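You operate a simulated robot arm through the tools that you are given. There is no shell and no other tool.

You run a simulated robot arm. Do the job below in one go: nothing can be reset, and whatever is moved stays where it is left.

TASK
Take the round bulb from the top of the window bench and leave it on top of the wide grey housing. Turn the back tension knob to 1. Take the purple lamp and leave it on the green mat of the test bench. Take the blue lamp and put it on the top of the left hood. Fetch the pink bulb and stand it on top of the white wide housing on the top of the window bench. Take the orange lamp and put it on the grey stand shelf. Open the grey stand drawer. The order is free. Set down upright: round bulb, purple lamp, blue lamp, pink bulb, orange lamp.

Only the result counts: the job must be done as asked and must still hold three seconds after the hand-in. Knocking over, shifting, dropping, spilling or breaking anything else fails it.

THE ROBOT
A 7-joint arm with a two-finger gripper on a trunk, on a base that moves. Base frame: it is fixed to the floor where the robot stands at the start and does not move with it; the origin is under the middle of the robot, x ahead of it, y to its left, z up; the surface under the hand at the start is at about z = 0.8. Units: m, degrees, N and s.
With the tool pointing down near the work surface it reaches from about 0.32 to 0.76 m from the robot's upright axis, wherever it stands. Its first joint turns from -166.0 to 166.0 degrees. Places, roughly: back tension knob [-0.6, -3.7, 0.3]; blue lamp [0.5, -1, 0.75]; green mat of the test bench (17x25 cm) [0.66, 1.52, 0.8]; grey stand drawer [0.8, -1.9, 0.6]; grey stand shelf (63x19 cm) [0.82, -1.66, 0.3]; orange lamp [0.5, -0.75, 0.75]; pink bulb [0.5, -1, 1]; purple lamp [0.5, -1, 0.75]; round bulb [0.75, 0, 0.75]; top of the left hood [-3.2, -3.1, 1.2]; wide grey housing (9x9x8 cm) [0.6, -0.2, 0.8]; wide housing (9x9x8 cm) [0.5, 0, 0.8]. Payload 1.71 kg.
Tool frame: the origin (TCP) lies between the finger pads and is the grasp point; the fingertips stand 0.02 m ahead of it; z points along the fingers, y is the line along which they close. The gripper opens to 0.096 m; its body begins 0.113 m behind the TCP.
Orientation is that of the tool frame in the base frame, as a unit quaternion [w, x, y, z]. With the fingers straight down and closing along the base's y, the tool's x points along the base's -x, its y along +y and its z along -z.

THE INTERFACE
- The arm moves only by the tool drive_tool. Its argument "targets" is a list that holds one entry, the list of rows, each a list of 6 numbers: the shift along the tool's x, y, z in m, then the turn, a rotation vector about the tool's x, y, z in degrees. In form: [[[x, y, z, ax, ay, az], ...]]. A call has 1 to 20 rows; each row shifts and turns the commanded pose from where the row before left it, along the tool's axes as they then stand. "fingers" is the gripper command, from -1 (shut) to 1 (fully open), values between in proportion, set as the call begins (left out, the last holds). Rows are played at 5 a second. More than 0.05 m and 8.6 degrees between two rows, or a gripper value outside its range, and nothing of the call is played. Where a pose cannot be reached the arm comes as near as it can. A force on the tool above 40 N (or 10 N above the force at the start of the call, whichever is more), or a blocked arm, ends the call early, and 0.2 s more pass. Each finger travels about 0.153 m/s and halts on what it meets, pressing with about 32 N; the grip force reading is that of the motor and also rises with nothing between the fingers. The clock runs only during rows and for 0.2 s after the last one: add rows that do not move to give the fingers time. The reply holds the time, the measured pose of the TCP, the force on the tool along the base axes, the opening and the grip force, in the units named above and with some noise, with the torque about the TCP (base axes, N m) and any sound that the robot's microphone picked up.
- Cameras (640 x 400 px; columns grow to the right, rows downward): "scene" is now at [0.0235, 0.1057, 1.5669]; the picture's right is [-0.66, -0.75, 0.01], its down [-0.59, 0.52, -0.62] and it looks along [0.46, -0.42, -0.79] (base axes); focal length 256 px, centre (320, 200). "wrist" rides on the gripper at [0.066, 0.014, -0.145] in the tool frame; the picture's right is [-0.21, 0.98, 0.00], its down [-0.88, -0.18, -0.45] and it looks along [-0.44, -0.09, 0.90] (tool axes); focal length 275 px, centre (320, 200). There is no depth. A picture from a camera that has moved, and an enlarged one, comes with that camera's place and axes in the base frame and with its lens.
- get_image(camera): a new picture of that camera. The clock stands still meanwhile.
- slide_trunk(by): moves the trunk up (or, below 0, down) by that many m; the arm and the scene camera ride with it, the base frame stays. It gives what a move gives, with no picture.
- roll_base(legs): drives the robot by 1 to 6 legs, each [ahead, turn to the left] in m and degrees, along the robot's own axes; the way and the turn of a leg run together, so that a leg with both is an arc; at most 1.5 m and 180 degrees a leg. The arm and the cameras ride along, it lands a little off, and it stops where it bumps. It gives what a move gives.
- pan_tilt(pan, tilt): turns the head with the scene camera to pan (to the left, within 155 degrees either way) and tilt (down, from -29 to 69), counted from straight ahead of the robot. It gives what a move gives.
- zoom(camera, box): a new picture of the part [left, top, right, bottom] of that camera's present view, enlarged. The clock stands still meanwhile.
- sign_off(): hands the job in; it is judged then, once.

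Nothing tells you exact positions but the pictures and the camera data. Unless the task says otherwise, let go and move clear before handing in.

The tools are called after "Request:" as a command line: name --argument value ..., lists and objects as JSON in quotes. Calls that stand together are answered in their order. drive_tool: Moves the arm, as the interface text tells. Its arguments: {"type":"object","properties":{"targets":{"type":"array","items":{"type":"array","items":{"type":"array","items":{"type":"number"}}}},"fingers":{"type":"number"}},"required":["targets"]} The other tools are called the same way: slide_trunk (by) moves the trunk up or down; roll_base (legs) drives the base; pan_tilt (pan, tilt) turns the head that bears the scene camera; get_image (camera) takes a picture; zoom (camera, box) takes an enlarged picture of a part of a camera's view; sign_off () hands the job in.

At the start:

```text
time_s: 0.0
ee_pos: [0.5495, -0.2312, 1.0932]
ee_rot: [-0.001, -0.001, 1.0, 0.0]
contact_force: [-0.6, -0.5, 0.2]
torque: [-0.01, -0.01, 0.0]
width: 0.0961
finger_force: 0.1
trunk travel left (down, up): [-0.175, 0.211]
robot x, y, heading: [0.0021, 0.0037, -0.0]
head pan, tilt (commanded): [-41.6, 51.2]
```

scene: 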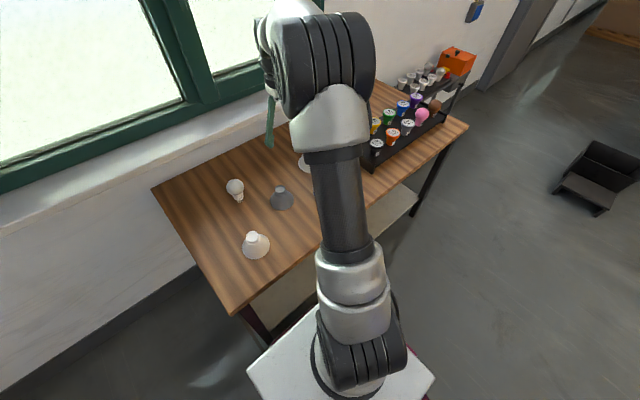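
wrist: 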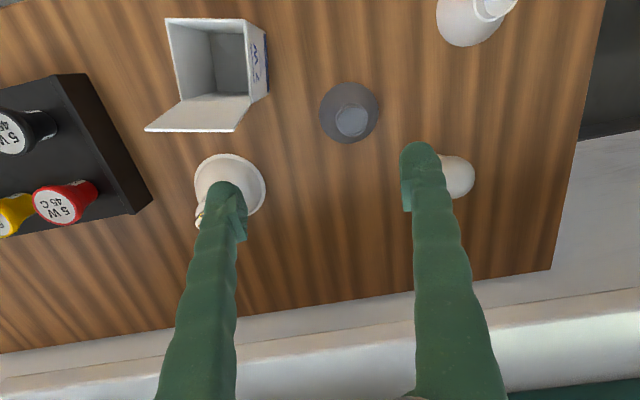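

I see the window bench with the wide housings and the round bulb, a rack of lamps to the right, and a chair-like dark thing further off. I will look more closely before moving anything.

Request:
zoom --camera "scene" --box '[140, 130, 340, 280]'

Request:
zoom --camera "scene" --box '[350, 40, 480, 180]'

Request:
zoom --camera "wrist" --box '[150, 0, 560, 260]'

```text
2.67 times, centred on (240, 205) of scene
camera zoom: at [0.0235, 0.1057, 1.5669], right [-0.66, -0.75, 0.01], down [-0.59, 0.52, -0.62], along [0.46, -0.42, -0.79], focal length 681 px, centre (533, 187)
```

zoom: 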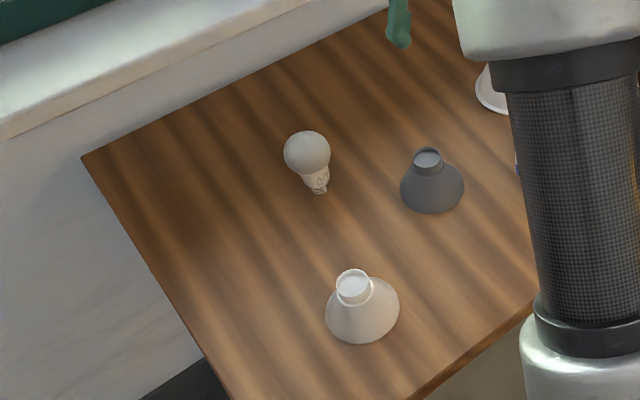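

```text
2.86 times, centred on (415, 110) of scene
camera zoom: at [0.0235, 0.1057, 1.5669], right [-0.66, -0.75, 0.01], down [-0.59, 0.52, -0.62], along [0.46, -0.42, -0.79], focal length 730 px, centre (49, 457)
```

zoom: 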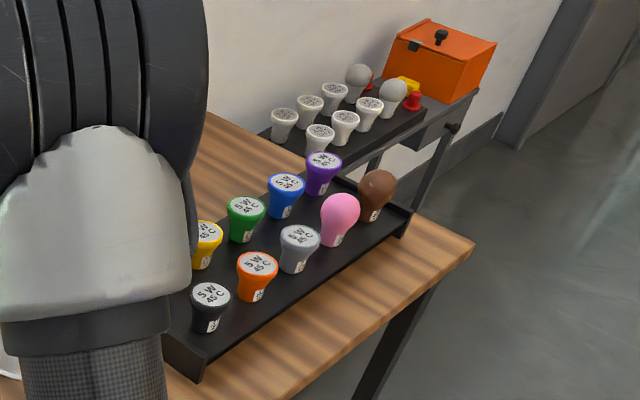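

```text
1.54 times, centred on (355, 130) of wrist
camera zoom: at [0.4836, -0.2187, 1.2378], right [0.21, 0.98, 0.0], down [0.88, -0.18, 0.44], along [0.43, -0.09, -0.9], focal length 424 px, centre (266, 308)
```

zoom: 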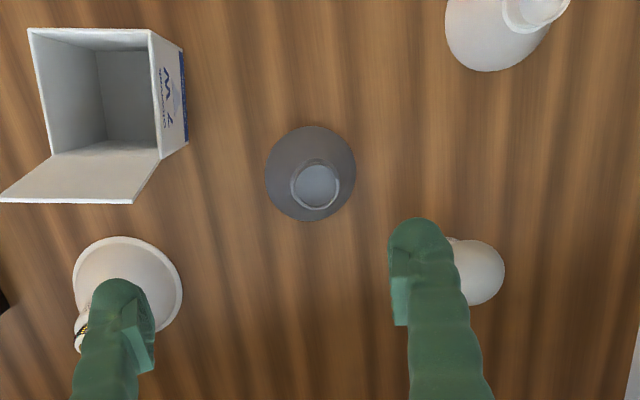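

The rack on the window bench holds coloured lamps: yellow, green, blue and purple at the back, black, orange, grey, pink and brown at the front. Next I look around the room with the head to find the other places.

Request:
pan_tilt --pan -75 --tilt 30

Request:
get_image --camera "scene"

Request:
pan_tilt --pan -130 --tilt 15

Request:
get_image --camera "scene"

Request:
pan_tilt --pan 60 --tilt 25

Request:
get_image --camera "scene"

Request:
pan_tilt --pan 140 --tilt 15

Request:
get_image --camera "scene"

```text
time_s: 1.0
ee_pos: [0.5315, -0.2318, 1.1012]
ee_rot: [0.007, -0.001, 1.0, 0.0]
contact_force: [-0.6, 0.7, 0.5]
torque: [0.0, 0.01, -0.01]
width: 0.0961
finger_force: 0.0
trunk travel left (down, up): [-0.175, 0.211]
robot x, y, heading: [0.0011, -0.0001, 0.2]
head pan, tilt (commanded): [-75.0, 30.0]
```

```text
taken
camera scene: at [-0.0099, 0.0688, 1.5985], right [-0.97, -0.26, 0.02], down [-0.14, 0.48, -0.86], along [0.22, -0.84, -0.5], focal length 256 px, centre (320, 200)
```

scene: 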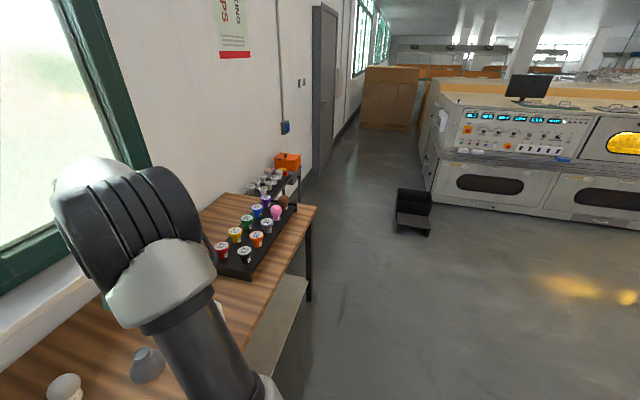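

```text
time_s: 2.2
ee_pos: [0.5323, -0.2323, 1.1009]
ee_rot: [0.007, 0.0, 1.0, 0.0]
contact_force: [0.1, -0.3, -0.7]
torque: [-0.01, -0.02, -0.04]
width: 0.0959
finger_force: 0.1
trunk travel left (down, up): [-0.175, 0.211]
robot x, y, heading: [0.0001, 0.0014, 0.1]
head pan, tilt (commanded): [-130.0, 15.0]
```

```text
taken
camera scene: at [-0.0924, 0.0845, 1.6241], right [-0.77, 0.64, 0.01], down [0.15, 0.2, -0.97], along [-0.62, -0.74, -0.25], focal length 256 px, centre (320, 200)
```

scene: 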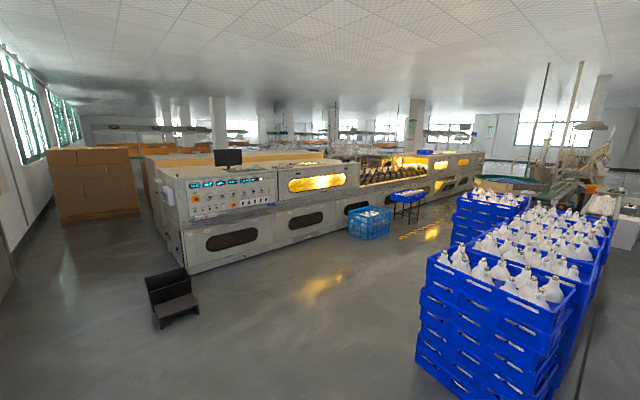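

```text
time_s: 5.0
ee_pos: [0.5315, -0.2324, 1.1016]
ee_rot: [0.008, -0.001, 1.0, 0.0]
contact_force: [0.0, 1.0, 0.1]
torque: [-0.01, 0.0, 0.0]
width: 0.096
finger_force: 0.1
trunk travel left (down, up): [-0.175, 0.211]
robot x, y, heading: [0.0013, -0.0011, -0.1]
head pan, tilt (commanded): [60.0, 25.0]
```

```text
taken
camera scene: at [0.0134, 0.2358, 1.6061], right [0.87, -0.5, -0.01], down [-0.23, -0.37, -0.9], along [0.45, 0.78, -0.43], focal length 256 px, centre (320, 200)
```

scene: 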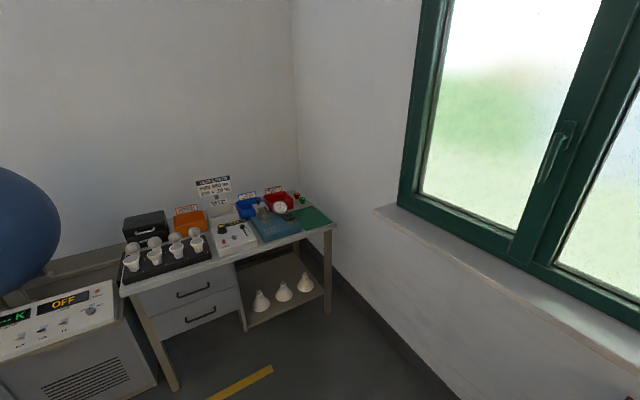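

```text
time_s: 6.6
ee_pos: [0.5311, -0.2318, 1.1014]
ee_rot: [0.007, -0.001, 1.0, -0.001]
contact_force: [-0.2, -0.3, 0.2]
torque: [-0.01, -0.01, 0.05]
width: 0.0961
finger_force: 0.1
trunk travel left (down, up): [-0.175, 0.211]
robot x, y, heading: [0.0, 0.0027, 0.0]
head pan, tilt (commanded): [140.0, 15.0]
```

```text
taken
camera scene: at [-0.1039, 0.2162, 1.6243], right [0.64, 0.77, -0.01], down [0.18, -0.17, -0.97], along [-0.74, 0.62, -0.25], focal length 256 px, centre (320, 200)
```

scene: 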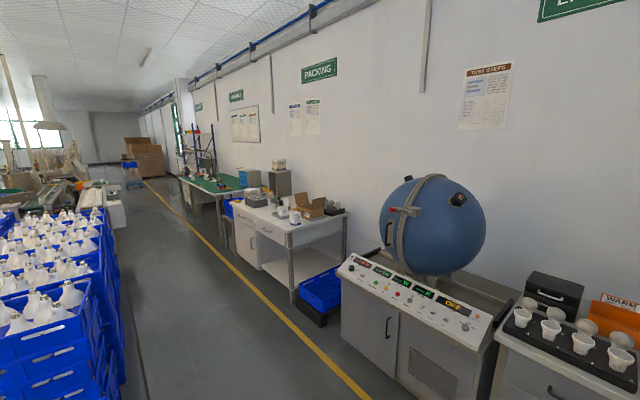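

I have found the test bench with its green mat at the left, the machine line with the hoods to the right and behind, and a dark step stool in front of it. Next I zoom in on the details.

Request:
zoom --camera "scene" --box '[420, 250, 640, 400]'

Request:
pan_tilt --pan -115 --tilt 20

Request:
zoom --camera "scene" --box '[220, 100, 420, 225]'

Request:
zoom --camera "scene" --box '[400, 80, 600, 205]'

Request:
zoom --camera "scene" --box '[150, 160, 350, 285]'

Request:
get_image --camera "scene"

```text
2.67 times, centred on (530, 325) of scene
camera zoom: at [-0.1039, 0.2162, 1.6243], right [0.64, 0.77, -0.01], down [0.18, -0.17, -0.97], along [-0.74, 0.62, -0.25], focal length 681 px, centre (-240, -133)
```

zoom: 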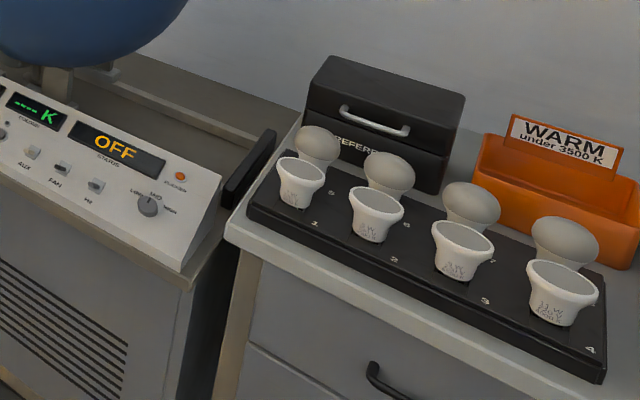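

```text
time_s: 10.1
ee_pos: [0.532, -0.232, 1.1026]
ee_rot: [0.006, 0.0, 1.0, 0.0]
contact_force: [-0.7, 0.3, -0.5]
torque: [-0.05, -0.01, 0.0]
width: 0.0961
finger_force: 0.1
trunk travel left (down, up): [-0.175, 0.211]
robot x, y, heading: [-0.0042, 0.0013, 0.1]
head pan, tilt (commanded): [-115.0, 20.0]
```

```text
3.20 times, centred on (320, 162) of scene
camera zoom: at [-0.0719, 0.0716, 1.6156], right [-0.91, 0.42, 0.02], down [0.13, 0.31, -0.94], along [-0.4, -0.85, -0.34], focal length 818 px, centre (320, 320)
```

zoom: 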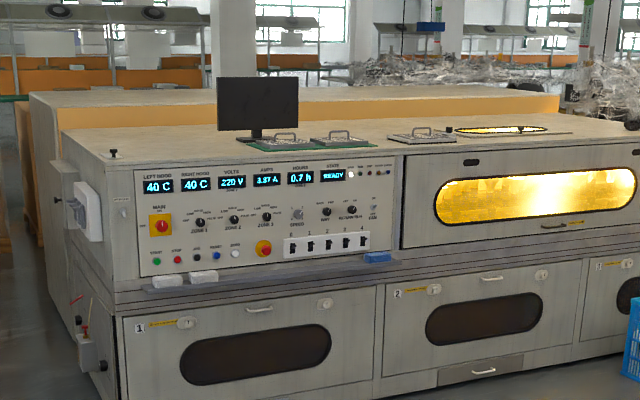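

```text
3.20 times, centred on (500, 142) of scene
camera zoom: at [-0.0719, 0.0716, 1.6156], right [-0.91, 0.42, 0.02], down [0.13, 0.31, -0.94], along [-0.4, -0.85, -0.34], focal length 818 px, centre (-256, 384)
```

zoom: 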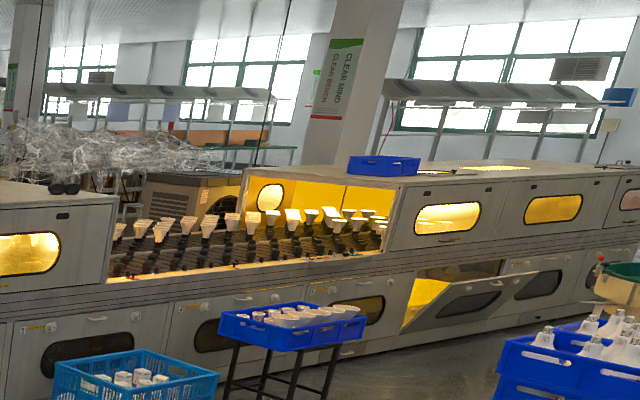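

```text
3.20 times, centred on (250, 222) of scene
camera zoom: at [-0.0719, 0.0716, 1.6156], right [-0.91, 0.42, 0.02], down [0.13, 0.31, -0.94], along [-0.4, -0.85, -0.34], focal length 818 px, centre (544, 128)
```

zoom: 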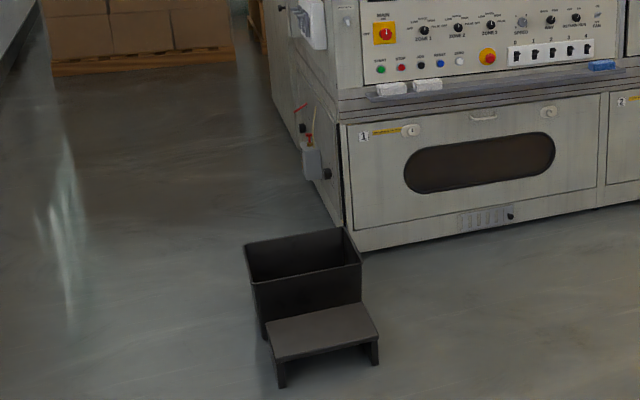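

```text
taken
camera scene: at [-0.0719, 0.0716, 1.6156], right [-0.91, 0.42, 0.02], down [0.13, 0.31, -0.94], along [-0.4, -0.85, -0.34], focal length 256 px, centre (320, 200)
```

scene: 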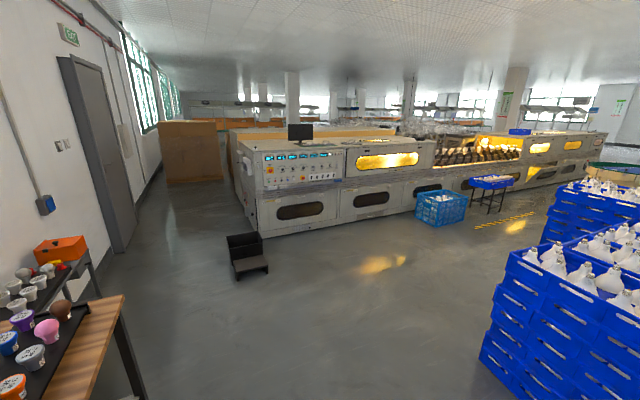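

The end panel of the machine (facing +x) carries the tension knobs, and the left hood is the section with the yellow window. I start with the round bulb: I aim the head at the bench and bring the wrist camera over the bulb and the grey housing.

Request:
pan_tilt --pan -10 --tilt 55

Request:
drive_tool --targets '[[[0.02, 0.02, 0, 0, 0, 0], [0.03, 0.02, 0, 0, 0, 0], [0.03, 0.02, 0, 0, 0, 0], [0, 0, 0, 0, 0, 0]]]' --fingers 1

Request:
get_image --camera "wrist"

Request:
get_image --camera "scene"

```text
time_s: 12.0
ee_pos: [0.5327, -0.2317, 1.1021]
ee_rot: [0.007, 0.0, 1.0, 0.0]
contact_force: [-0.4, 0.4, 0.0]
torque: [-0.01, -0.04, -0.02]
width: 0.0958
finger_force: 0.0
trunk travel left (down, up): [-0.175, 0.211]
robot x, y, heading: [-0.0029, 0.0009, 0.0]
head pan, tilt (commanded): [-10.0, 55.0]
```

```text
time_s: 13.0
ee_pos: [0.4505, -0.1715, 1.0988]
ee_rot: [0.007, -0.001, 1.0, -0.001]
contact_force: [0.2, 0.0, 0.1]
torque: [0.02, 0.03, -0.02]
width: 0.0962
finger_force: 0.1
trunk travel left (down, up): [-0.175, 0.211]
robot x, y, heading: [0.0018, -0.0011, 0.1]
head pan, tilt (commanded): [-10.0, 55.0]
```

```text
taken
camera wrist: at [0.3846, -0.1578, 1.2425], right [0.21, 0.98, 0.0], down [0.87, -0.18, 0.46], along [0.45, -0.09, -0.89], focal length 275 px, centre (320, 200)
```

wrist: 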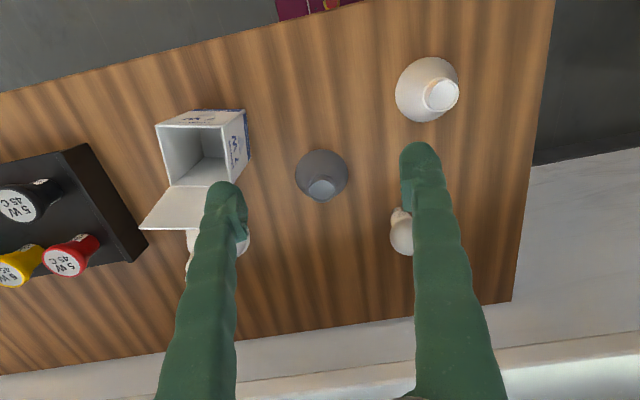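

```text
taken
camera scene: at [0.0379, 0.1436, 1.5616], right [-0.17, -0.98, 0.0], down [-0.82, 0.14, -0.56], along [0.55, -0.1, -0.83], focal length 256 px, centre (320, 200)
```

scene: 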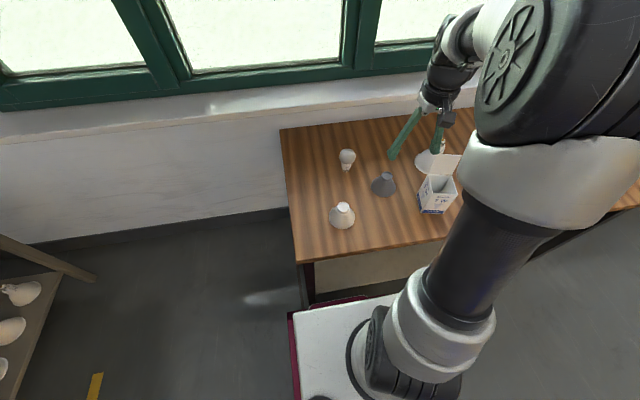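

I see the white wide housing at about (0.46, -0.02) and the grey one at about (0.557, -0.19), both with tops near z 0.87. I zoom in to see the shape of their tops and what the third white object is.

Request:
zoom --camera "scene" --box '[310, 130, 470, 240]'

Request:
zoom --camera "wrist" --box '[270, 40, 490, 270]'

```text
3.64 times, centred on (390, 185) of scene
camera zoom: at [0.0379, 0.1436, 1.5616], right [-0.17, -0.98, 0.0], down [-0.82, 0.14, -0.56], along [0.55, -0.1, -0.83], focal length 929 px, centre (66, 254)
```

zoom: 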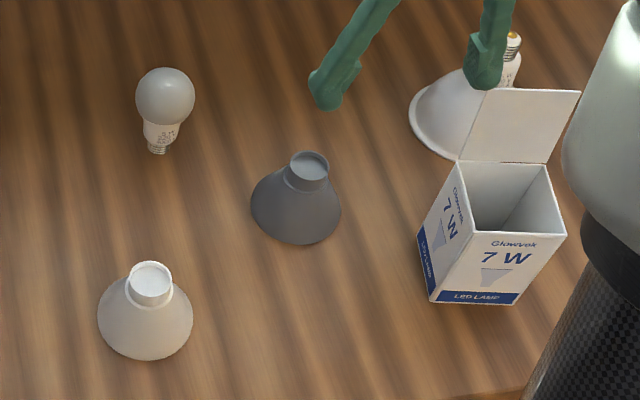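

```text
1.74 times, centred on (380, 155) of wrist
camera zoom: at [0.3846, -0.1578, 1.2425], right [0.21, 0.98, 0.0], down [0.87, -0.18, 0.46], along [0.45, -0.09, -0.89], focal length 479 px, centre (216, 278)
```

zoom: 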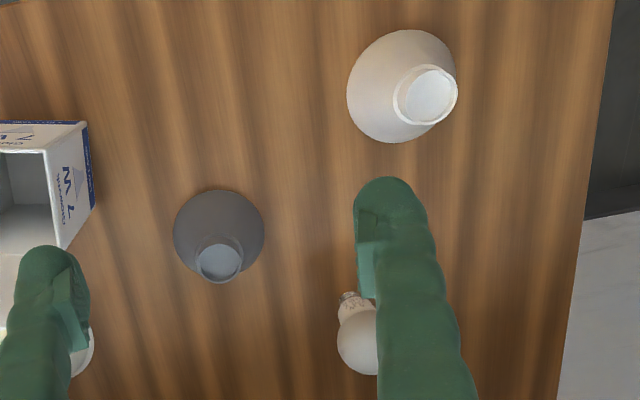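

The round bulb stands upright at about (0.661, -0.068), ball centre near z 0.88 and 6 cm wide; housing tops are short collars with a flat disc. I move over the bulb and check.

Request:
drive_tool --targets '[[[-0.042, 0.0207, 0, 0, 0, 0], [-0.042, 0.0207, 0, 0, 0, 0], [-0.042, 0.0207, 0, 0, 0, 0], [-0.042, 0.0207, 0, 0, 0, 0], [-0.042, 0.0207, 0, 0, 0, 0], [0, 0, 0.04, 0, 0, 0], [0, 0, 0.03, 0, 0, 0], [0, 0, 0, 0, 0, 0]]]' --fingers 1

Request:
get_image --camera "wrist"

Request:
get_image --camera "scene"

```text
time_s: 14.8
ee_pos: [0.6647, -0.0687, 1.0336]
ee_rot: [0.006, 0.0, 1.0, 0.0]
contact_force: [-0.3, -0.2, -0.4]
torque: [0.0, 0.02, 0.03]
width: 0.0959
finger_force: 0.0
trunk travel left (down, up): [-0.175, 0.211]
robot x, y, heading: [0.0004, -0.0029, 0.1]
head pan, tilt (commanded): [-10.0, 55.0]
```

```text
taken
camera wrist: at [0.5984, -0.0545, 1.1778], right [0.21, 0.98, 0.0], down [0.87, -0.18, 0.46], along [0.45, -0.09, -0.89], focal length 275 px, centre (320, 200)
```

wrist: 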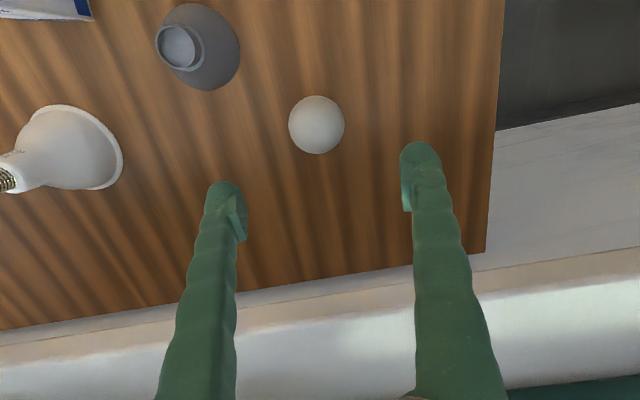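

```text
taken
camera scene: at [0.0376, 0.1437, 1.5617], right [-0.17, -0.98, 0.0], down [-0.82, 0.14, -0.56], along [0.55, -0.1, -0.83], focal length 256 px, centre (320, 200)
```

scene: 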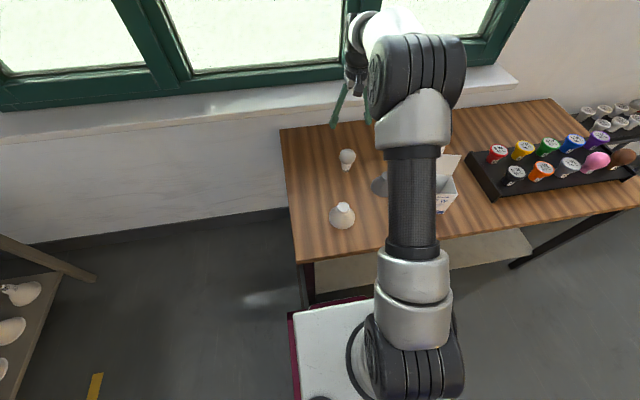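

The ball projects to (0.659, -0.070), so the hand is nearly centred. I descend to the ball's middle and close.

Request:
drive_tool --targets '[[[0.007, -0.0015, 0.04, 0, 0, 0], [0, 0, 0.04, 0, 0, 0], [0, 0, 0.04, 0, 0, 0], [0, 0, 0.033, 0, 0, 0], [0, 0, 0, 0, 0, 0], [0, 0, 0, 0, 0, 0]]]' --fingers 1

Request:
get_image --camera "wrist"

```text
time_s: 16.2
ee_pos: [0.6581, -0.0723, 0.8799]
ee_rot: [0.007, -0.001, 1.0, 0.0]
contact_force: [-0.3, -0.3, 0.3]
torque: [-0.02, 0.02, -0.01]
width: 0.0961
finger_force: 0.1
trunk travel left (down, up): [-0.175, 0.211]
robot x, y, heading: [-0.0004, 0.0002, -0.0]
head pan, tilt (commanded): [-10.0, 55.0]
```

```text
taken
camera wrist: at [0.592, -0.0588, 1.0237], right [0.21, 0.98, 0.0], down [0.87, -0.18, 0.46], along [0.45, -0.09, -0.89], focal length 275 px, centre (320, 200)
```

wrist: 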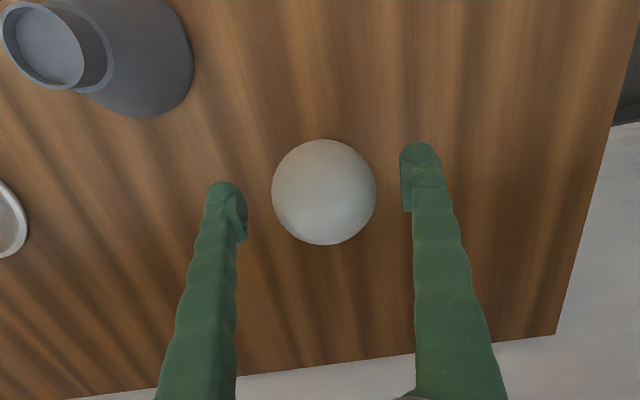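

The ball is centred between the fingers within 2 mm. I trim that and close the gripper.

Request:
drive_tool --targets '[[[0, 0.002, 0, 0, 0, 0], [0, 0, 0, 0, 0, 0]]]' --fingers 1

Request:
drive_tool --targets '[[[0, 0, 0, 0, 0, 0], [0, 0, 0, 0, 0, 0], [0, 0, 0, 0, 0, 0], [0, 0, 0, 0, 0, 0]]]' --fingers -1

Request:
drive_tool --targets '[[[0, 0, -0.03, 0, 0, 0], [0, 0, -0.04, 0, 0, 0], [0, 0, -0.04, 0, 0, 0], [0, 0, -0.04, 0, 0, 0], [0, 0, 0, 0, 0, 0]]]'

Request:
get_image --camera "wrist"

Request:
zoom --camera "scene" --box '[280, 60, 460, 240]'

```text
time_s: 16.8
ee_pos: [0.6589, -0.0698, 0.8795]
ee_rot: [0.006, 0.001, 1.0, 0.0]
contact_force: [0.0, -1.7, 0.3]
torque: [0.02, 0.0, 0.01]
width: 0.0959
finger_force: 0.1
trunk travel left (down, up): [-0.175, 0.211]
robot x, y, heading: [0.0018, -0.004, 0.0]
head pan, tilt (commanded): [-10.0, 55.0]
```

```text
time_s: 17.8
ee_pos: [0.6594, -0.0694, 0.8802]
ee_rot: [0.007, 0.0, 1.0, 0.0]
contact_force: [0.1, -0.8, 1.1]
torque: [-0.01, -0.07, 0.0]
width: 0.0583
finger_force: 32.0
trunk travel left (down, up): [-0.175, 0.211]
robot x, y, heading: [-0.001, -0.0024, -0.0]
head pan, tilt (commanded): [-10.0, 55.0]
```

```text
time_s: 19.0
ee_pos: [0.6559, -0.0678, 1.0289]
ee_rot: [0.006, 0.0, 1.0, 0.0]
contact_force: [-0.1, 0.7, -0.5]
torque: [0.0, 0.01, -0.01]
width: 0.0581
finger_force: 31.9
trunk travel left (down, up): [-0.175, 0.211]
robot x, y, heading: [-0.0024, -0.0063, 0.1]
head pan, tilt (commanded): [-10.0, 55.0]
```

```text
taken
camera wrist: at [0.5887, -0.0541, 1.1724], right [0.21, 0.98, 0.0], down [0.87, -0.18, 0.46], along [0.45, -0.09, -0.89], focal length 275 px, centre (320, 200)
```

wrist: 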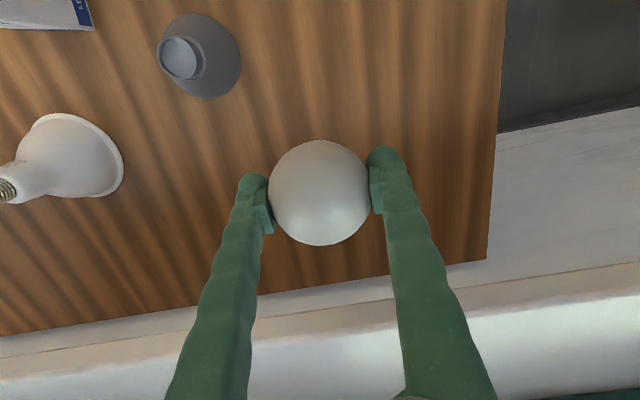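

```text
2.22 times, centred on (370, 150) of scene
camera zoom: at [0.0379, 0.1436, 1.5617], right [-0.17, -0.98, 0.0], down [-0.82, 0.14, -0.56], along [0.55, -0.1, -0.83], focal length 568 px, centre (209, 311)
```

zoom: 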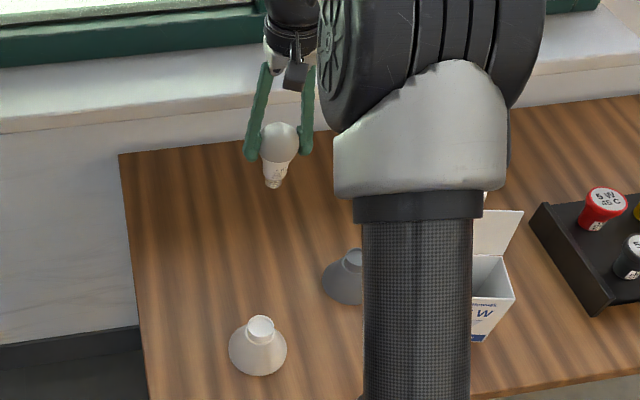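

The round bulb is held upright and clear of the bench. I carry it over the grey housing at about (0.559, -0.189).

Request:
drive_tool --targets '[[[0.0243, -0.0301, -0.01, 0, 0, 0], [0.0243, -0.0301, 0, 0, 0, 0], [0.0243, -0.0301, 0, 0, 0, 0], [0.0243, -0.0301, 0, 0, 0, 0], [0, 0, 0, 0, 0, 0], [0, 0, 0, 0, 0, 0]]]'

Request:
get_image --camera "wrist"

Request:
get_image --camera "scene"

```text
time_s: 20.4
ee_pos: [0.5551, -0.1866, 1.0377]
ee_rot: [0.007, 0.0, 1.0, 0.0]
contact_force: [-1.1, -1.1, -0.3]
torque: [-0.03, 0.01, 0.0]
width: 0.0577
finger_force: 32.1
trunk travel left (down, up): [-0.175, 0.211]
robot x, y, heading: [0.0022, 0.0023, 0.0]
head pan, tilt (commanded): [-10.0, 55.0]
```

```text
taken
camera wrist: at [0.4874, -0.1735, 1.1814], right [0.21, 0.98, 0.0], down [0.87, -0.18, 0.46], along [0.45, -0.09, -0.89], focal length 275 px, centre (320, 200)
```

wrist: 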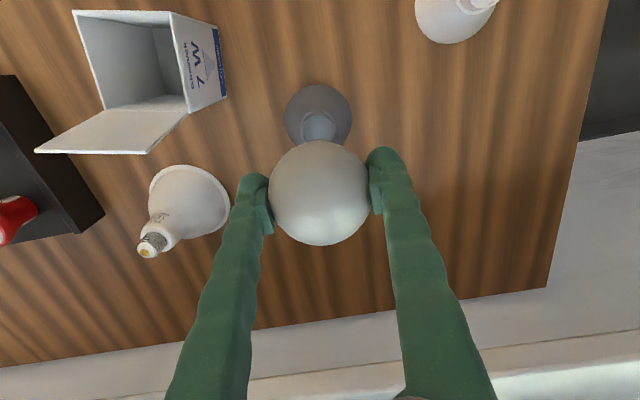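

```text
taken
camera scene: at [0.0376, 0.1437, 1.5617], right [-0.17, -0.98, 0.0], down [-0.82, 0.14, -0.56], along [0.55, -0.1, -0.83], focal length 256 px, centre (320, 200)
```

scene: 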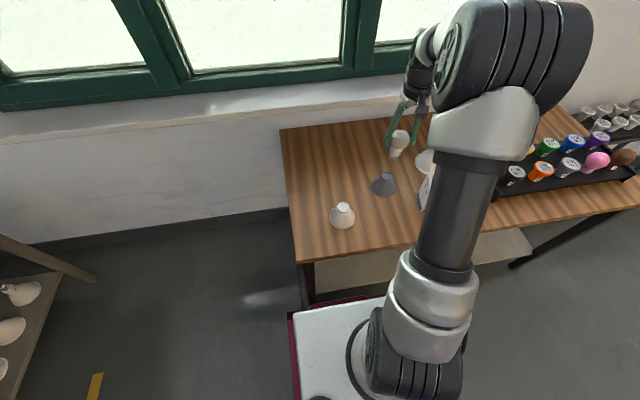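

The disc of the housing lies at about (0.556, -0.189) in this view. I zoom in with the scene camera to compare the cap with the collar.

Request:
zoom --camera "scene" --box '[350, 110, 450, 210]'

```text
4.00 times, centred on (400, 160) of scene
camera zoom: at [0.0376, 0.1437, 1.5617], right [-0.17, -0.98, 0.0], down [-0.82, 0.14, -0.56], along [0.55, -0.1, -0.83], focal length 1022 px, centre (0, 360)
```

zoom: 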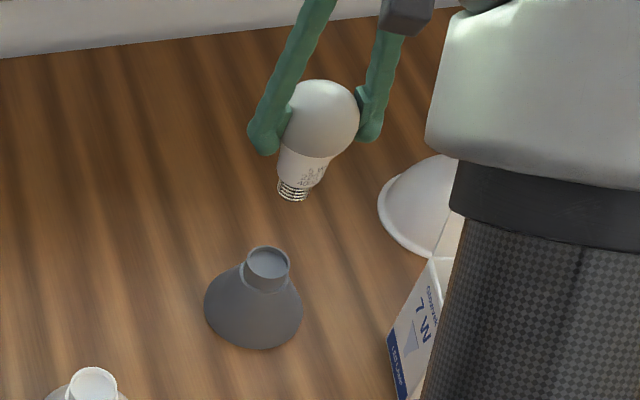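

The cap and the collar line up to within a couple of millimetres. I lower to just above the collar and check again.

Request:
drive_tool --targets '[[[-0.001, 0, 0.025, 0, 0, 0], [0, 0, 0.025, 0, 0, 0], [0, 0, 0.013, 0, 0, 0], [0, 0, 0, 0, 0, 0], [0, 0, 0, 0, 0, 0]]]'

Request:
zoom --camera "scene" --box '[350, 130, 430, 210]'

Request:
get_image --camera "wrist"

```text
time_s: 21.6
ee_pos: [0.5579, -0.1889, 0.9753]
ee_rot: [0.008, 0.0, 1.0, -0.001]
contact_force: [-0.3, 0.0, 0.2]
torque: [-0.01, 0.01, -0.01]
width: 0.0576
finger_force: 32.4
trunk travel left (down, up): [-0.175, 0.211]
robot x, y, heading: [-0.0021, 0.0008, -0.0]
head pan, tilt (commanded): [-10.0, 55.0]
```

```text
5.00 times, centred on (390, 170) of scene
camera zoom: at [0.0377, 0.1436, 1.5617], right [-0.17, -0.98, 0.0], down [-0.82, 0.14, -0.56], along [0.55, -0.1, -0.83], focal length 1278 px, centre (-30, 350)
```

zoom: 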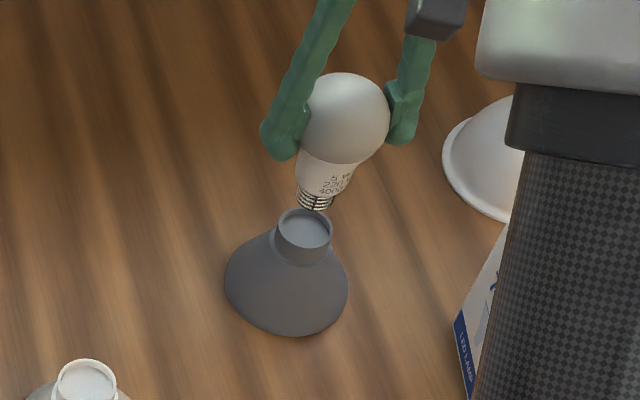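

```text
taken
camera wrist: at [0.4916, -0.1751, 1.1191], right [0.21, 0.98, 0.0], down [0.87, -0.18, 0.46], along [0.45, -0.09, -0.89], focal length 275 px, centre (320, 200)
```

wrist: 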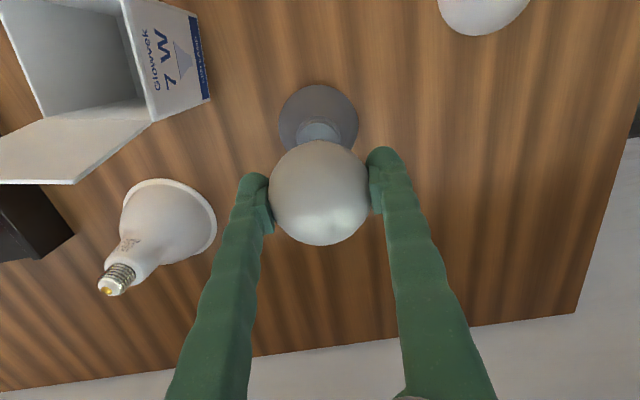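

Alignment looks right within 1 mm or so. I lower in small steps and watch the force.

Request:
drive_tool --targets '[[[0, 0, 0.005, 0, 0, 0], [0, 0, 0.005, 0, 0, 0], [0, 0, 0.003, 0, 0, 0], [0, 0, 0, 0, 0, 0]]]'

Request:
drive_tool --targets '[[[0, 0, 0.002, 0, 0, 0], [0, 0, 0.002, 0, 0, 0], [0, 0, 0, 0, 0, 0]]]'

Request:
zoom --camera "scene" --box '[350, 130, 430, 210]'

```text
time_s: 22.6
ee_pos: [0.5596, -0.1869, 0.9627]
ee_rot: [0.006, 0.0, 1.0, 0.0]
contact_force: [-0.4, 0.3, 0.1]
torque: [0.05, -0.02, -0.03]
width: 0.0579
finger_force: 32.1
trunk travel left (down, up): [-0.175, 0.211]
robot x, y, heading: [0.0028, -0.0007, -0.0]
head pan, tilt (commanded): [-10.0, 55.0]
```

```text
time_s: 23.4
ee_pos: [0.5604, -0.1892, 0.959]
ee_rot: [0.007, 0.001, 1.0, 0.0]
contact_force: [-0.7, -0.5, -0.8]
torque: [0.0, 0.02, -0.01]
width: 0.0576
finger_force: 31.8
trunk travel left (down, up): [-0.175, 0.211]
robot x, y, heading: [0.0025, 0.0014, -0.1]
head pan, tilt (commanded): [-10.0, 55.0]
```

```text
5.00 times, centred on (390, 170) of scene
camera zoom: at [0.0377, 0.1436, 1.5617], right [-0.17, -0.98, 0.0], down [-0.82, 0.14, -0.56], along [0.55, -0.1, -0.83], focal length 1278 px, centre (-30, 350)
```

zoom: 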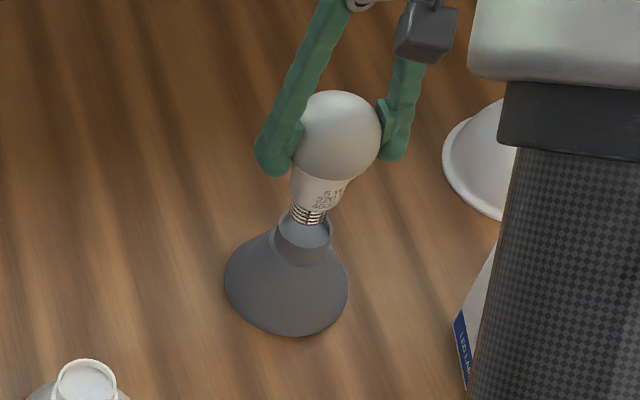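

The cap is about to enter the collar and there is no contact yet. I go on down.

Request:
drive_tool --targets '[[[0, 0, 0.002, 0, 0, 0], [0, 0, 0.002, 0, 0, 0], [0, 0, 0, 0, 0, 0]]]'

Request:
drive_tool --targets '[[[0, 0, 0.0015, 0, 0, 0], [0, 0, 0.0015, 0, 0, 0], [0, 0, 0, 0, 0, 0]]]'

Request:
zoom --camera "scene" --box '[350, 130, 430, 210]'

```text
time_s: 24.2
ee_pos: [0.5602, -0.1894, 0.9547]
ee_rot: [0.007, 0.001, 1.0, 0.0]
contact_force: [-0.2, 0.5, -0.7]
torque: [-0.02, 0.01, 0.02]
width: 0.058
finger_force: 31.9
trunk travel left (down, up): [-0.175, 0.211]
robot x, y, heading: [0.0001, -0.0006, -0.1]
head pan, tilt (commanded): [-10.0, 55.0]
```

```text
time_s: 25.0
ee_pos: [0.5604, -0.1888, 0.9528]
ee_rot: [0.008, 0.0, 1.0, 0.0]
contact_force: [0.3, 0.2, -0.3]
torque: [0.0, -0.03, 0.01]
width: 0.0575
finger_force: 32.2
trunk travel left (down, up): [-0.175, 0.211]
robot x, y, heading: [0.0033, -0.0023, 0.0]
head pan, tilt (commanded): [-10.0, 55.0]
```

```text
5.00 times, centred on (390, 170) of scene
camera zoom: at [0.0377, 0.1435, 1.5617], right [-0.17, -0.98, 0.0], down [-0.82, 0.14, -0.56], along [0.55, -0.1, -0.83], focal length 1278 px, centre (-30, 350)
```

zoom: 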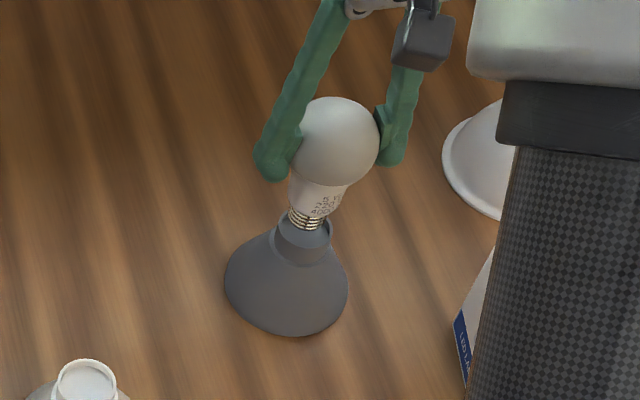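

Still no contact force; the cap sits inside the collar in the picture. I go on down slowly.

Request:
drive_tool --targets '[[[0, 0, 0.0015, 0, 0, 0], [0, 0, 0, 0, 0, 0]]]'

Request:
drive_tool --targets '[[[0, 0, 0.0015, 0, 0, 0], [0, 0, 0, 0, 0, 0]]]'

Request:
drive_tool --targets '[[[0, 0, 0.0015, 0, 0, 0], [0, 0, 0, 0, 0, 0]]]'

Request:
zoom --camera "scene" --box '[350, 130, 430, 210]'

```text
time_s: 25.6
ee_pos: [0.5605, -0.1883, 0.9504]
ee_rot: [0.007, 0.001, 1.0, -0.001]
contact_force: [0.0, 0.2, 0.4]
torque: [0.01, -0.01, 0.01]
width: 0.0576
finger_force: 31.7
trunk travel left (down, up): [-0.175, 0.211]
robot x, y, heading: [0.0021, -0.0013, 0.0]
head pan, tilt (commanded): [-10.0, 55.0]
```

```text
time_s: 26.2
ee_pos: [0.5606, -0.1899, 0.9511]
ee_rot: [0.008, 0.0, 1.0, -0.001]
contact_force: [-2.2, -0.1, 10.9]
torque: [0.01, 0.17, 0.02]
width: 0.0576
finger_force: 32.0
trunk travel left (down, up): [-0.175, 0.211]
robot x, y, heading: [0.0005, -0.0045, -0.0]
head pan, tilt (commanded): [-10.0, 55.0]
```

```text
time_s: 26.8
ee_pos: [0.5604, -0.1895, 0.9505]
ee_rot: [0.009, 0.0, 1.0, -0.002]
contact_force: [-1.8, 1.3, 26.5]
torque: [0.14, 0.14, -0.01]
width: 0.0576
finger_force: 31.8
trunk travel left (down, up): [-0.175, 0.211]
robot x, y, heading: [-0.0017, 0.0028, -0.1]
head pan, tilt (commanded): [-10.0, 55.0]
```

```text
5.00 times, centred on (390, 170) of scene
camera zoom: at [0.0351, 0.1443, 1.5618], right [-0.17, -0.98, 0.0], down [-0.82, 0.14, -0.56], along [0.55, -0.1, -0.83], focal length 1278 px, centre (-30, 350)
```

zoom: 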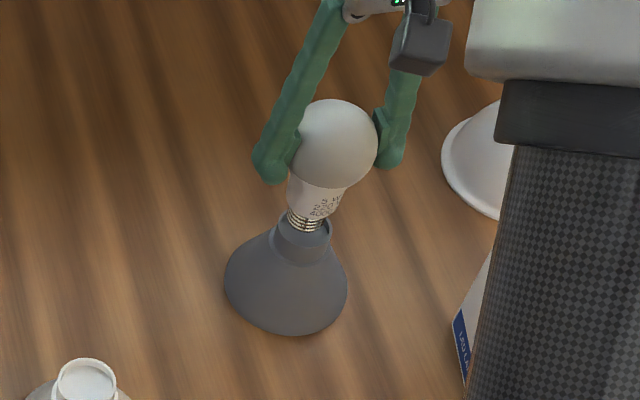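

The bulb has landed (26 N of pressing). I back off the overpress and then release.

Request:
drive_tool --targets '[[[0, 0, -0.0025, 0, 0, 0], [0, 0, 0, 0, 0, 0]]]'

```text
time_s: 27.4
ee_pos: [0.5608, -0.1887, 0.9506]
ee_rot: [0.006, 0.0, 1.0, -0.001]
contact_force: [1.9, -2.0, 13.2]
torque: [-0.11, -0.26, 0.0]
width: 0.0578
finger_force: 31.5
trunk travel left (down, up): [-0.175, 0.211]
robot x, y, heading: [-0.0023, -0.0004, 0.0]
head pan, tilt (commanded): [-10.0, 55.0]
```

Some pressing remains (13 N). I ease off another millimetre and open.

Request:
drive_tool --targets '[[[0, 0, -0.001, 0, 0, 0], [0, 0, 0, 0, 0, 0]]]'

Request:
drive_tool --targets '[[[0, 0, 0, 0, 0, 0], [0, 0, 0, 0, 0, 0], [0, 0, 0, 0, 0, 0]]]' --fingers 0.4

Request:
zoom --camera "scene" --box '[350, 130, 430, 210]'

Request:
get_image --camera "wrist"

```text
time_s: 28.0
ee_pos: [0.5599, -0.1876, 0.9514]
ee_rot: [0.006, 0.0, 1.0, 0.0]
contact_force: [0.0, 0.4, -0.7]
torque: [-0.01, -0.01, 0.04]
width: 0.0577
finger_force: 32.5
trunk travel left (down, up): [-0.175, 0.211]
robot x, y, heading: [0.0028, -0.0014, -0.1]
head pan, tilt (commanded): [-10.0, 55.0]
```

```text
time_s: 28.8
ee_pos: [0.5604, -0.1891, 0.9529]
ee_rot: [0.007, -0.001, 1.0, 0.0]
contact_force: [-0.9, 0.6, 0.8]
torque: [0.01, -0.03, 0.0]
width: 0.0668
finger_force: 0.1
trunk travel left (down, up): [-0.175, 0.211]
robot x, y, heading: [0.0015, -0.0012, -0.3]
head pan, tilt (commanded): [-10.0, 55.0]
```

```text
5.00 times, centred on (390, 170) of scene
camera zoom: at [0.0377, 0.1436, 1.5617], right [-0.17, -0.98, 0.0], down [-0.82, 0.14, -0.56], along [0.55, -0.1, -0.83], focal length 1278 px, centre (-30, 350)
```

zoom: 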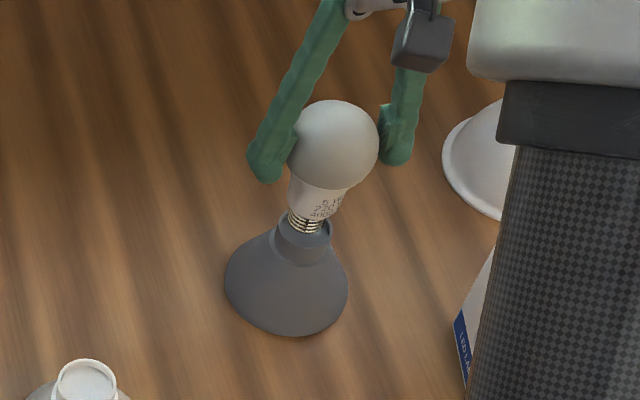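

```text
taken
camera wrist: at [0.4935, -0.1757, 1.0957], right [0.21, 0.98, 0.0], down [0.87, -0.18, 0.46], along [0.45, -0.09, -0.89], focal length 275 px, centre (320, 200)
```

wrist: 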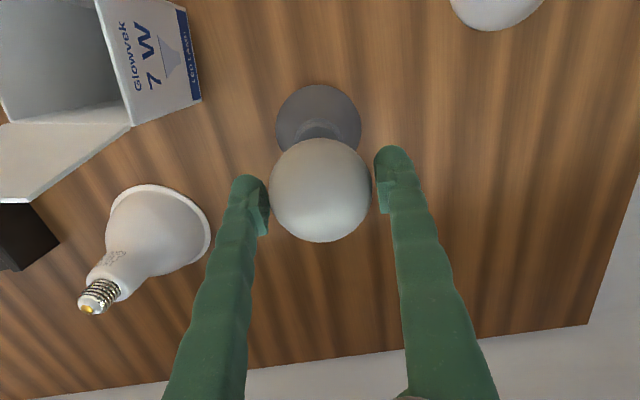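

The bulb stands by itself. I open fully and rise straight up.

Request:
drive_tool --targets '[[[0, 0, 0, 0, 0, 0], [0, 0, 0, 0, 0, 0], [0, 0, -0.02, 0, 0, 0], [0, 0, -0.04, 0, 0, 0], [0, 0, -0.05, 0, 0, 0], [0, 0, -0.05, 0, 0, 0], [0, 0, 0, 0, 0, 0]]]' --fingers 1

Request:
get_image --camera "wrist"

Request:
zoom --camera "scene" --box '[300, 100, 480, 240]'

```text
time_s: 30.4
ee_pos: [0.5601, -0.1882, 1.1125]
ee_rot: [0.007, 0.0, 1.0, 0.0]
contact_force: [0.1, 0.7, -0.2]
torque: [-0.01, 0.0, -0.04]
width: 0.0963
finger_force: 0.0
trunk travel left (down, up): [-0.175, 0.211]
robot x, y, heading: [0.0032, 0.0007, 0.2]
head pan, tilt (commanded): [-10.0, 55.0]
```

```text
taken
camera wrist: at [0.4926, -0.1739, 1.2571], right [0.21, 0.98, 0.0], down [0.87, -0.18, 0.46], along [0.45, -0.09, -0.89], focal length 275 px, centre (320, 200)
```

wrist: 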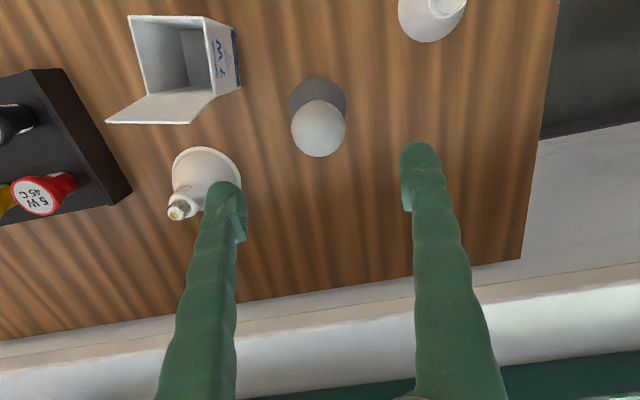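

```text
2.86 times, centred on (390, 170) of scene
camera zoom: at [0.0379, 0.1435, 1.5616], right [-0.17, -0.98, 0.0], down [-0.82, 0.14, -0.56], along [0.55, -0.1, -0.83], focal length 730 px, centre (120, 286)
```

zoom: 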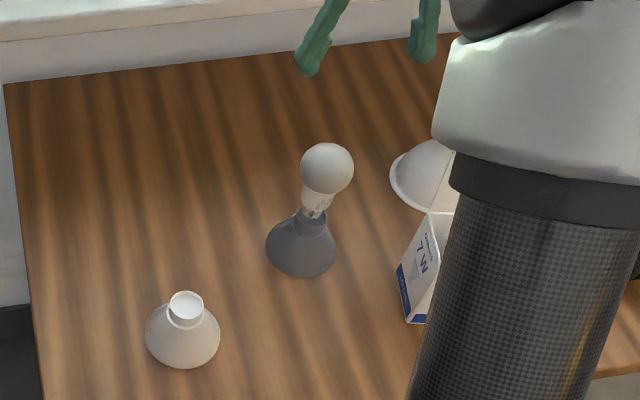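

The round bulb stands upright on the grey housing. Now I drive along the bench towards the rack: back off, turn right, go 0.85 m, turn back to face it.

Request:
roll_base --legs '[[-0.25, 0], [0, -90], [0.85, 0], [0, 90]]'

Request:
pan_tilt --pan 0 --tilt 45

Request:
get_image --camera "scene"

Request:
get_image --camera "wrist"

```text
time_s: 45.9
ee_pos: [0.3145, -1.0295, 1.1137]
ee_rot: [0.008, -0.012, 1.0, 0.0]
contact_force: [0.3, 0.7, -0.5]
torque: [-0.03, -0.01, -0.03]
width: 0.096
finger_force: 0.1
trunk travel left (down, up): [-0.175, 0.211]
robot x, y, heading: [-0.2468, -0.8606, 1.4]
head pan, tilt (commanded): [-10.0, 55.0]
```

```text
time_s: 46.6
ee_pos: [0.2971, -1.0301, 1.1221]
ee_rot: [0.014, -0.012, 1.0, 0.0]
contact_force: [-0.2, 0.7, -1.5]
torque: [-0.02, 0.03, 0.05]
width: 0.0957
finger_force: 0.0
trunk travel left (down, up): [-0.175, 0.211]
robot x, y, heading: [-0.2483, -0.8589, 1.1]
head pan, tilt (commanded): [0.0, 45.0]
```

```text
taken
camera scene: at [-0.2043, -0.7022, 1.575], right [0.02, -1.0, 0.0], down [-0.72, -0.02, -0.7], along [0.69, 0.02, -0.72], focal length 256 px, centre (320, 200)
```

scene: 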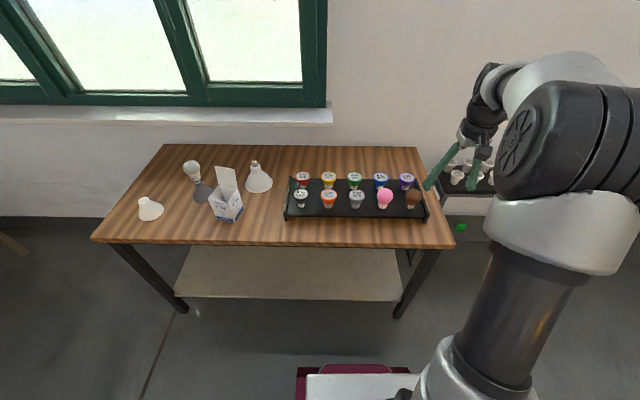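

```text
taken
camera wrist: at [0.2282, -1.018, 1.2644], right [0.18, 0.98, 0.01], down [0.87, -0.17, 0.47], along [0.46, -0.08, -0.88], focal length 275 px, centre (320, 200)
```

wrist: 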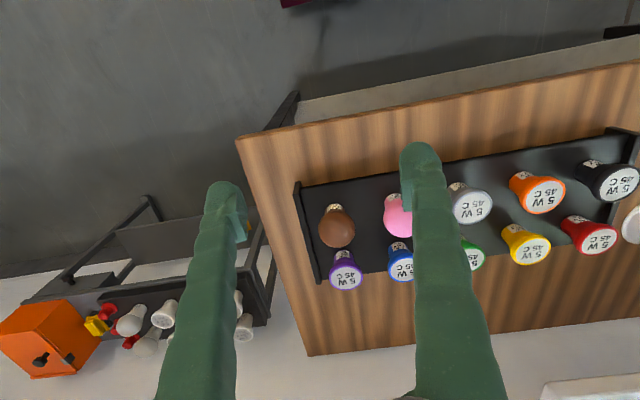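

The robot stands at (-0.25, -0.86), heading about 1 degree; the whole rack is visible and the grey stand lies right of the bench. I zoom in on the rack and the stand.

Request:
zoom --camera "scene" --box '[270, 160, 440, 240]'

Request:
zoom --camera "wrist" --box '[0, 150, 320, 390]'

Request:
pan_tilt --pan -50 --tilt 35

Request:
get_image --camera "scene"

```text
3.76 times, centred on (355, 200) of scene
camera zoom: at [-0.2043, -0.7022, 1.575], right [0.02, -1.0, 0.0], down [-0.72, -0.02, -0.7], along [0.69, 0.02, -0.72], focal length 962 px, centre (188, 200)
```

zoom: 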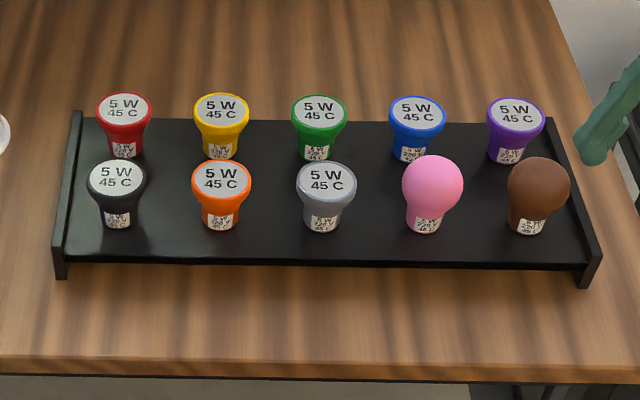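

```text
1.67 times, centred on (160, 270) of wrist
camera zoom: at [0.2282, -1.018, 1.2644], right [0.18, 0.98, 0.01], down [0.87, -0.17, 0.47], along [0.46, -0.08, -0.88], focal length 459 px, centre (587, 83)
```

zoom: 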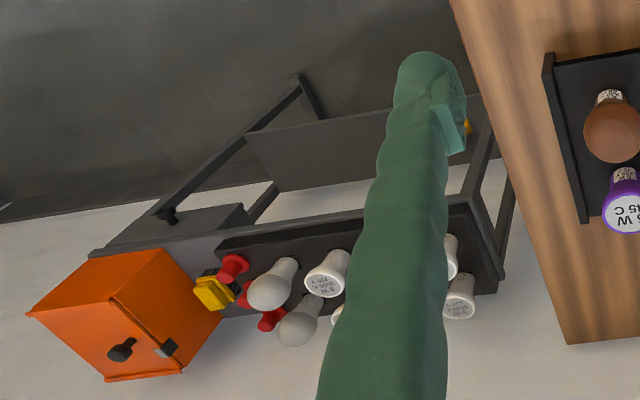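

```text
time_s: 47.8
ee_pos: [0.2987, -1.0296, 1.1217]
ee_rot: [0.014, -0.011, 1.0, 0.0]
contact_force: [0.1, -0.4, 0.1]
torque: [0.0, 0.03, 0.0]
width: 0.0961
finger_force: 0.0
trunk travel left (down, up): [-0.175, 0.211]
robot x, y, heading: [-0.2483, -0.8569, 1.5]
head pan, tilt (commanded): [-50.0, 35.0]
```

```text
taken
camera scene: at [-0.227, -0.7698, 1.5901], right [-0.75, -0.66, 0.01], down [-0.39, 0.43, -0.81], along [0.53, -0.61, -0.58], focal length 256 px, centre (320, 200)
```

scene: 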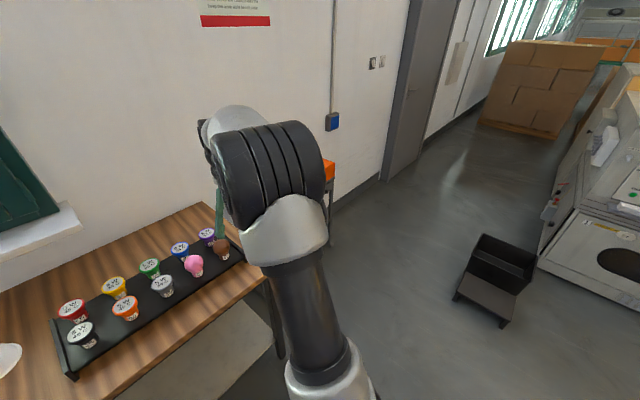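

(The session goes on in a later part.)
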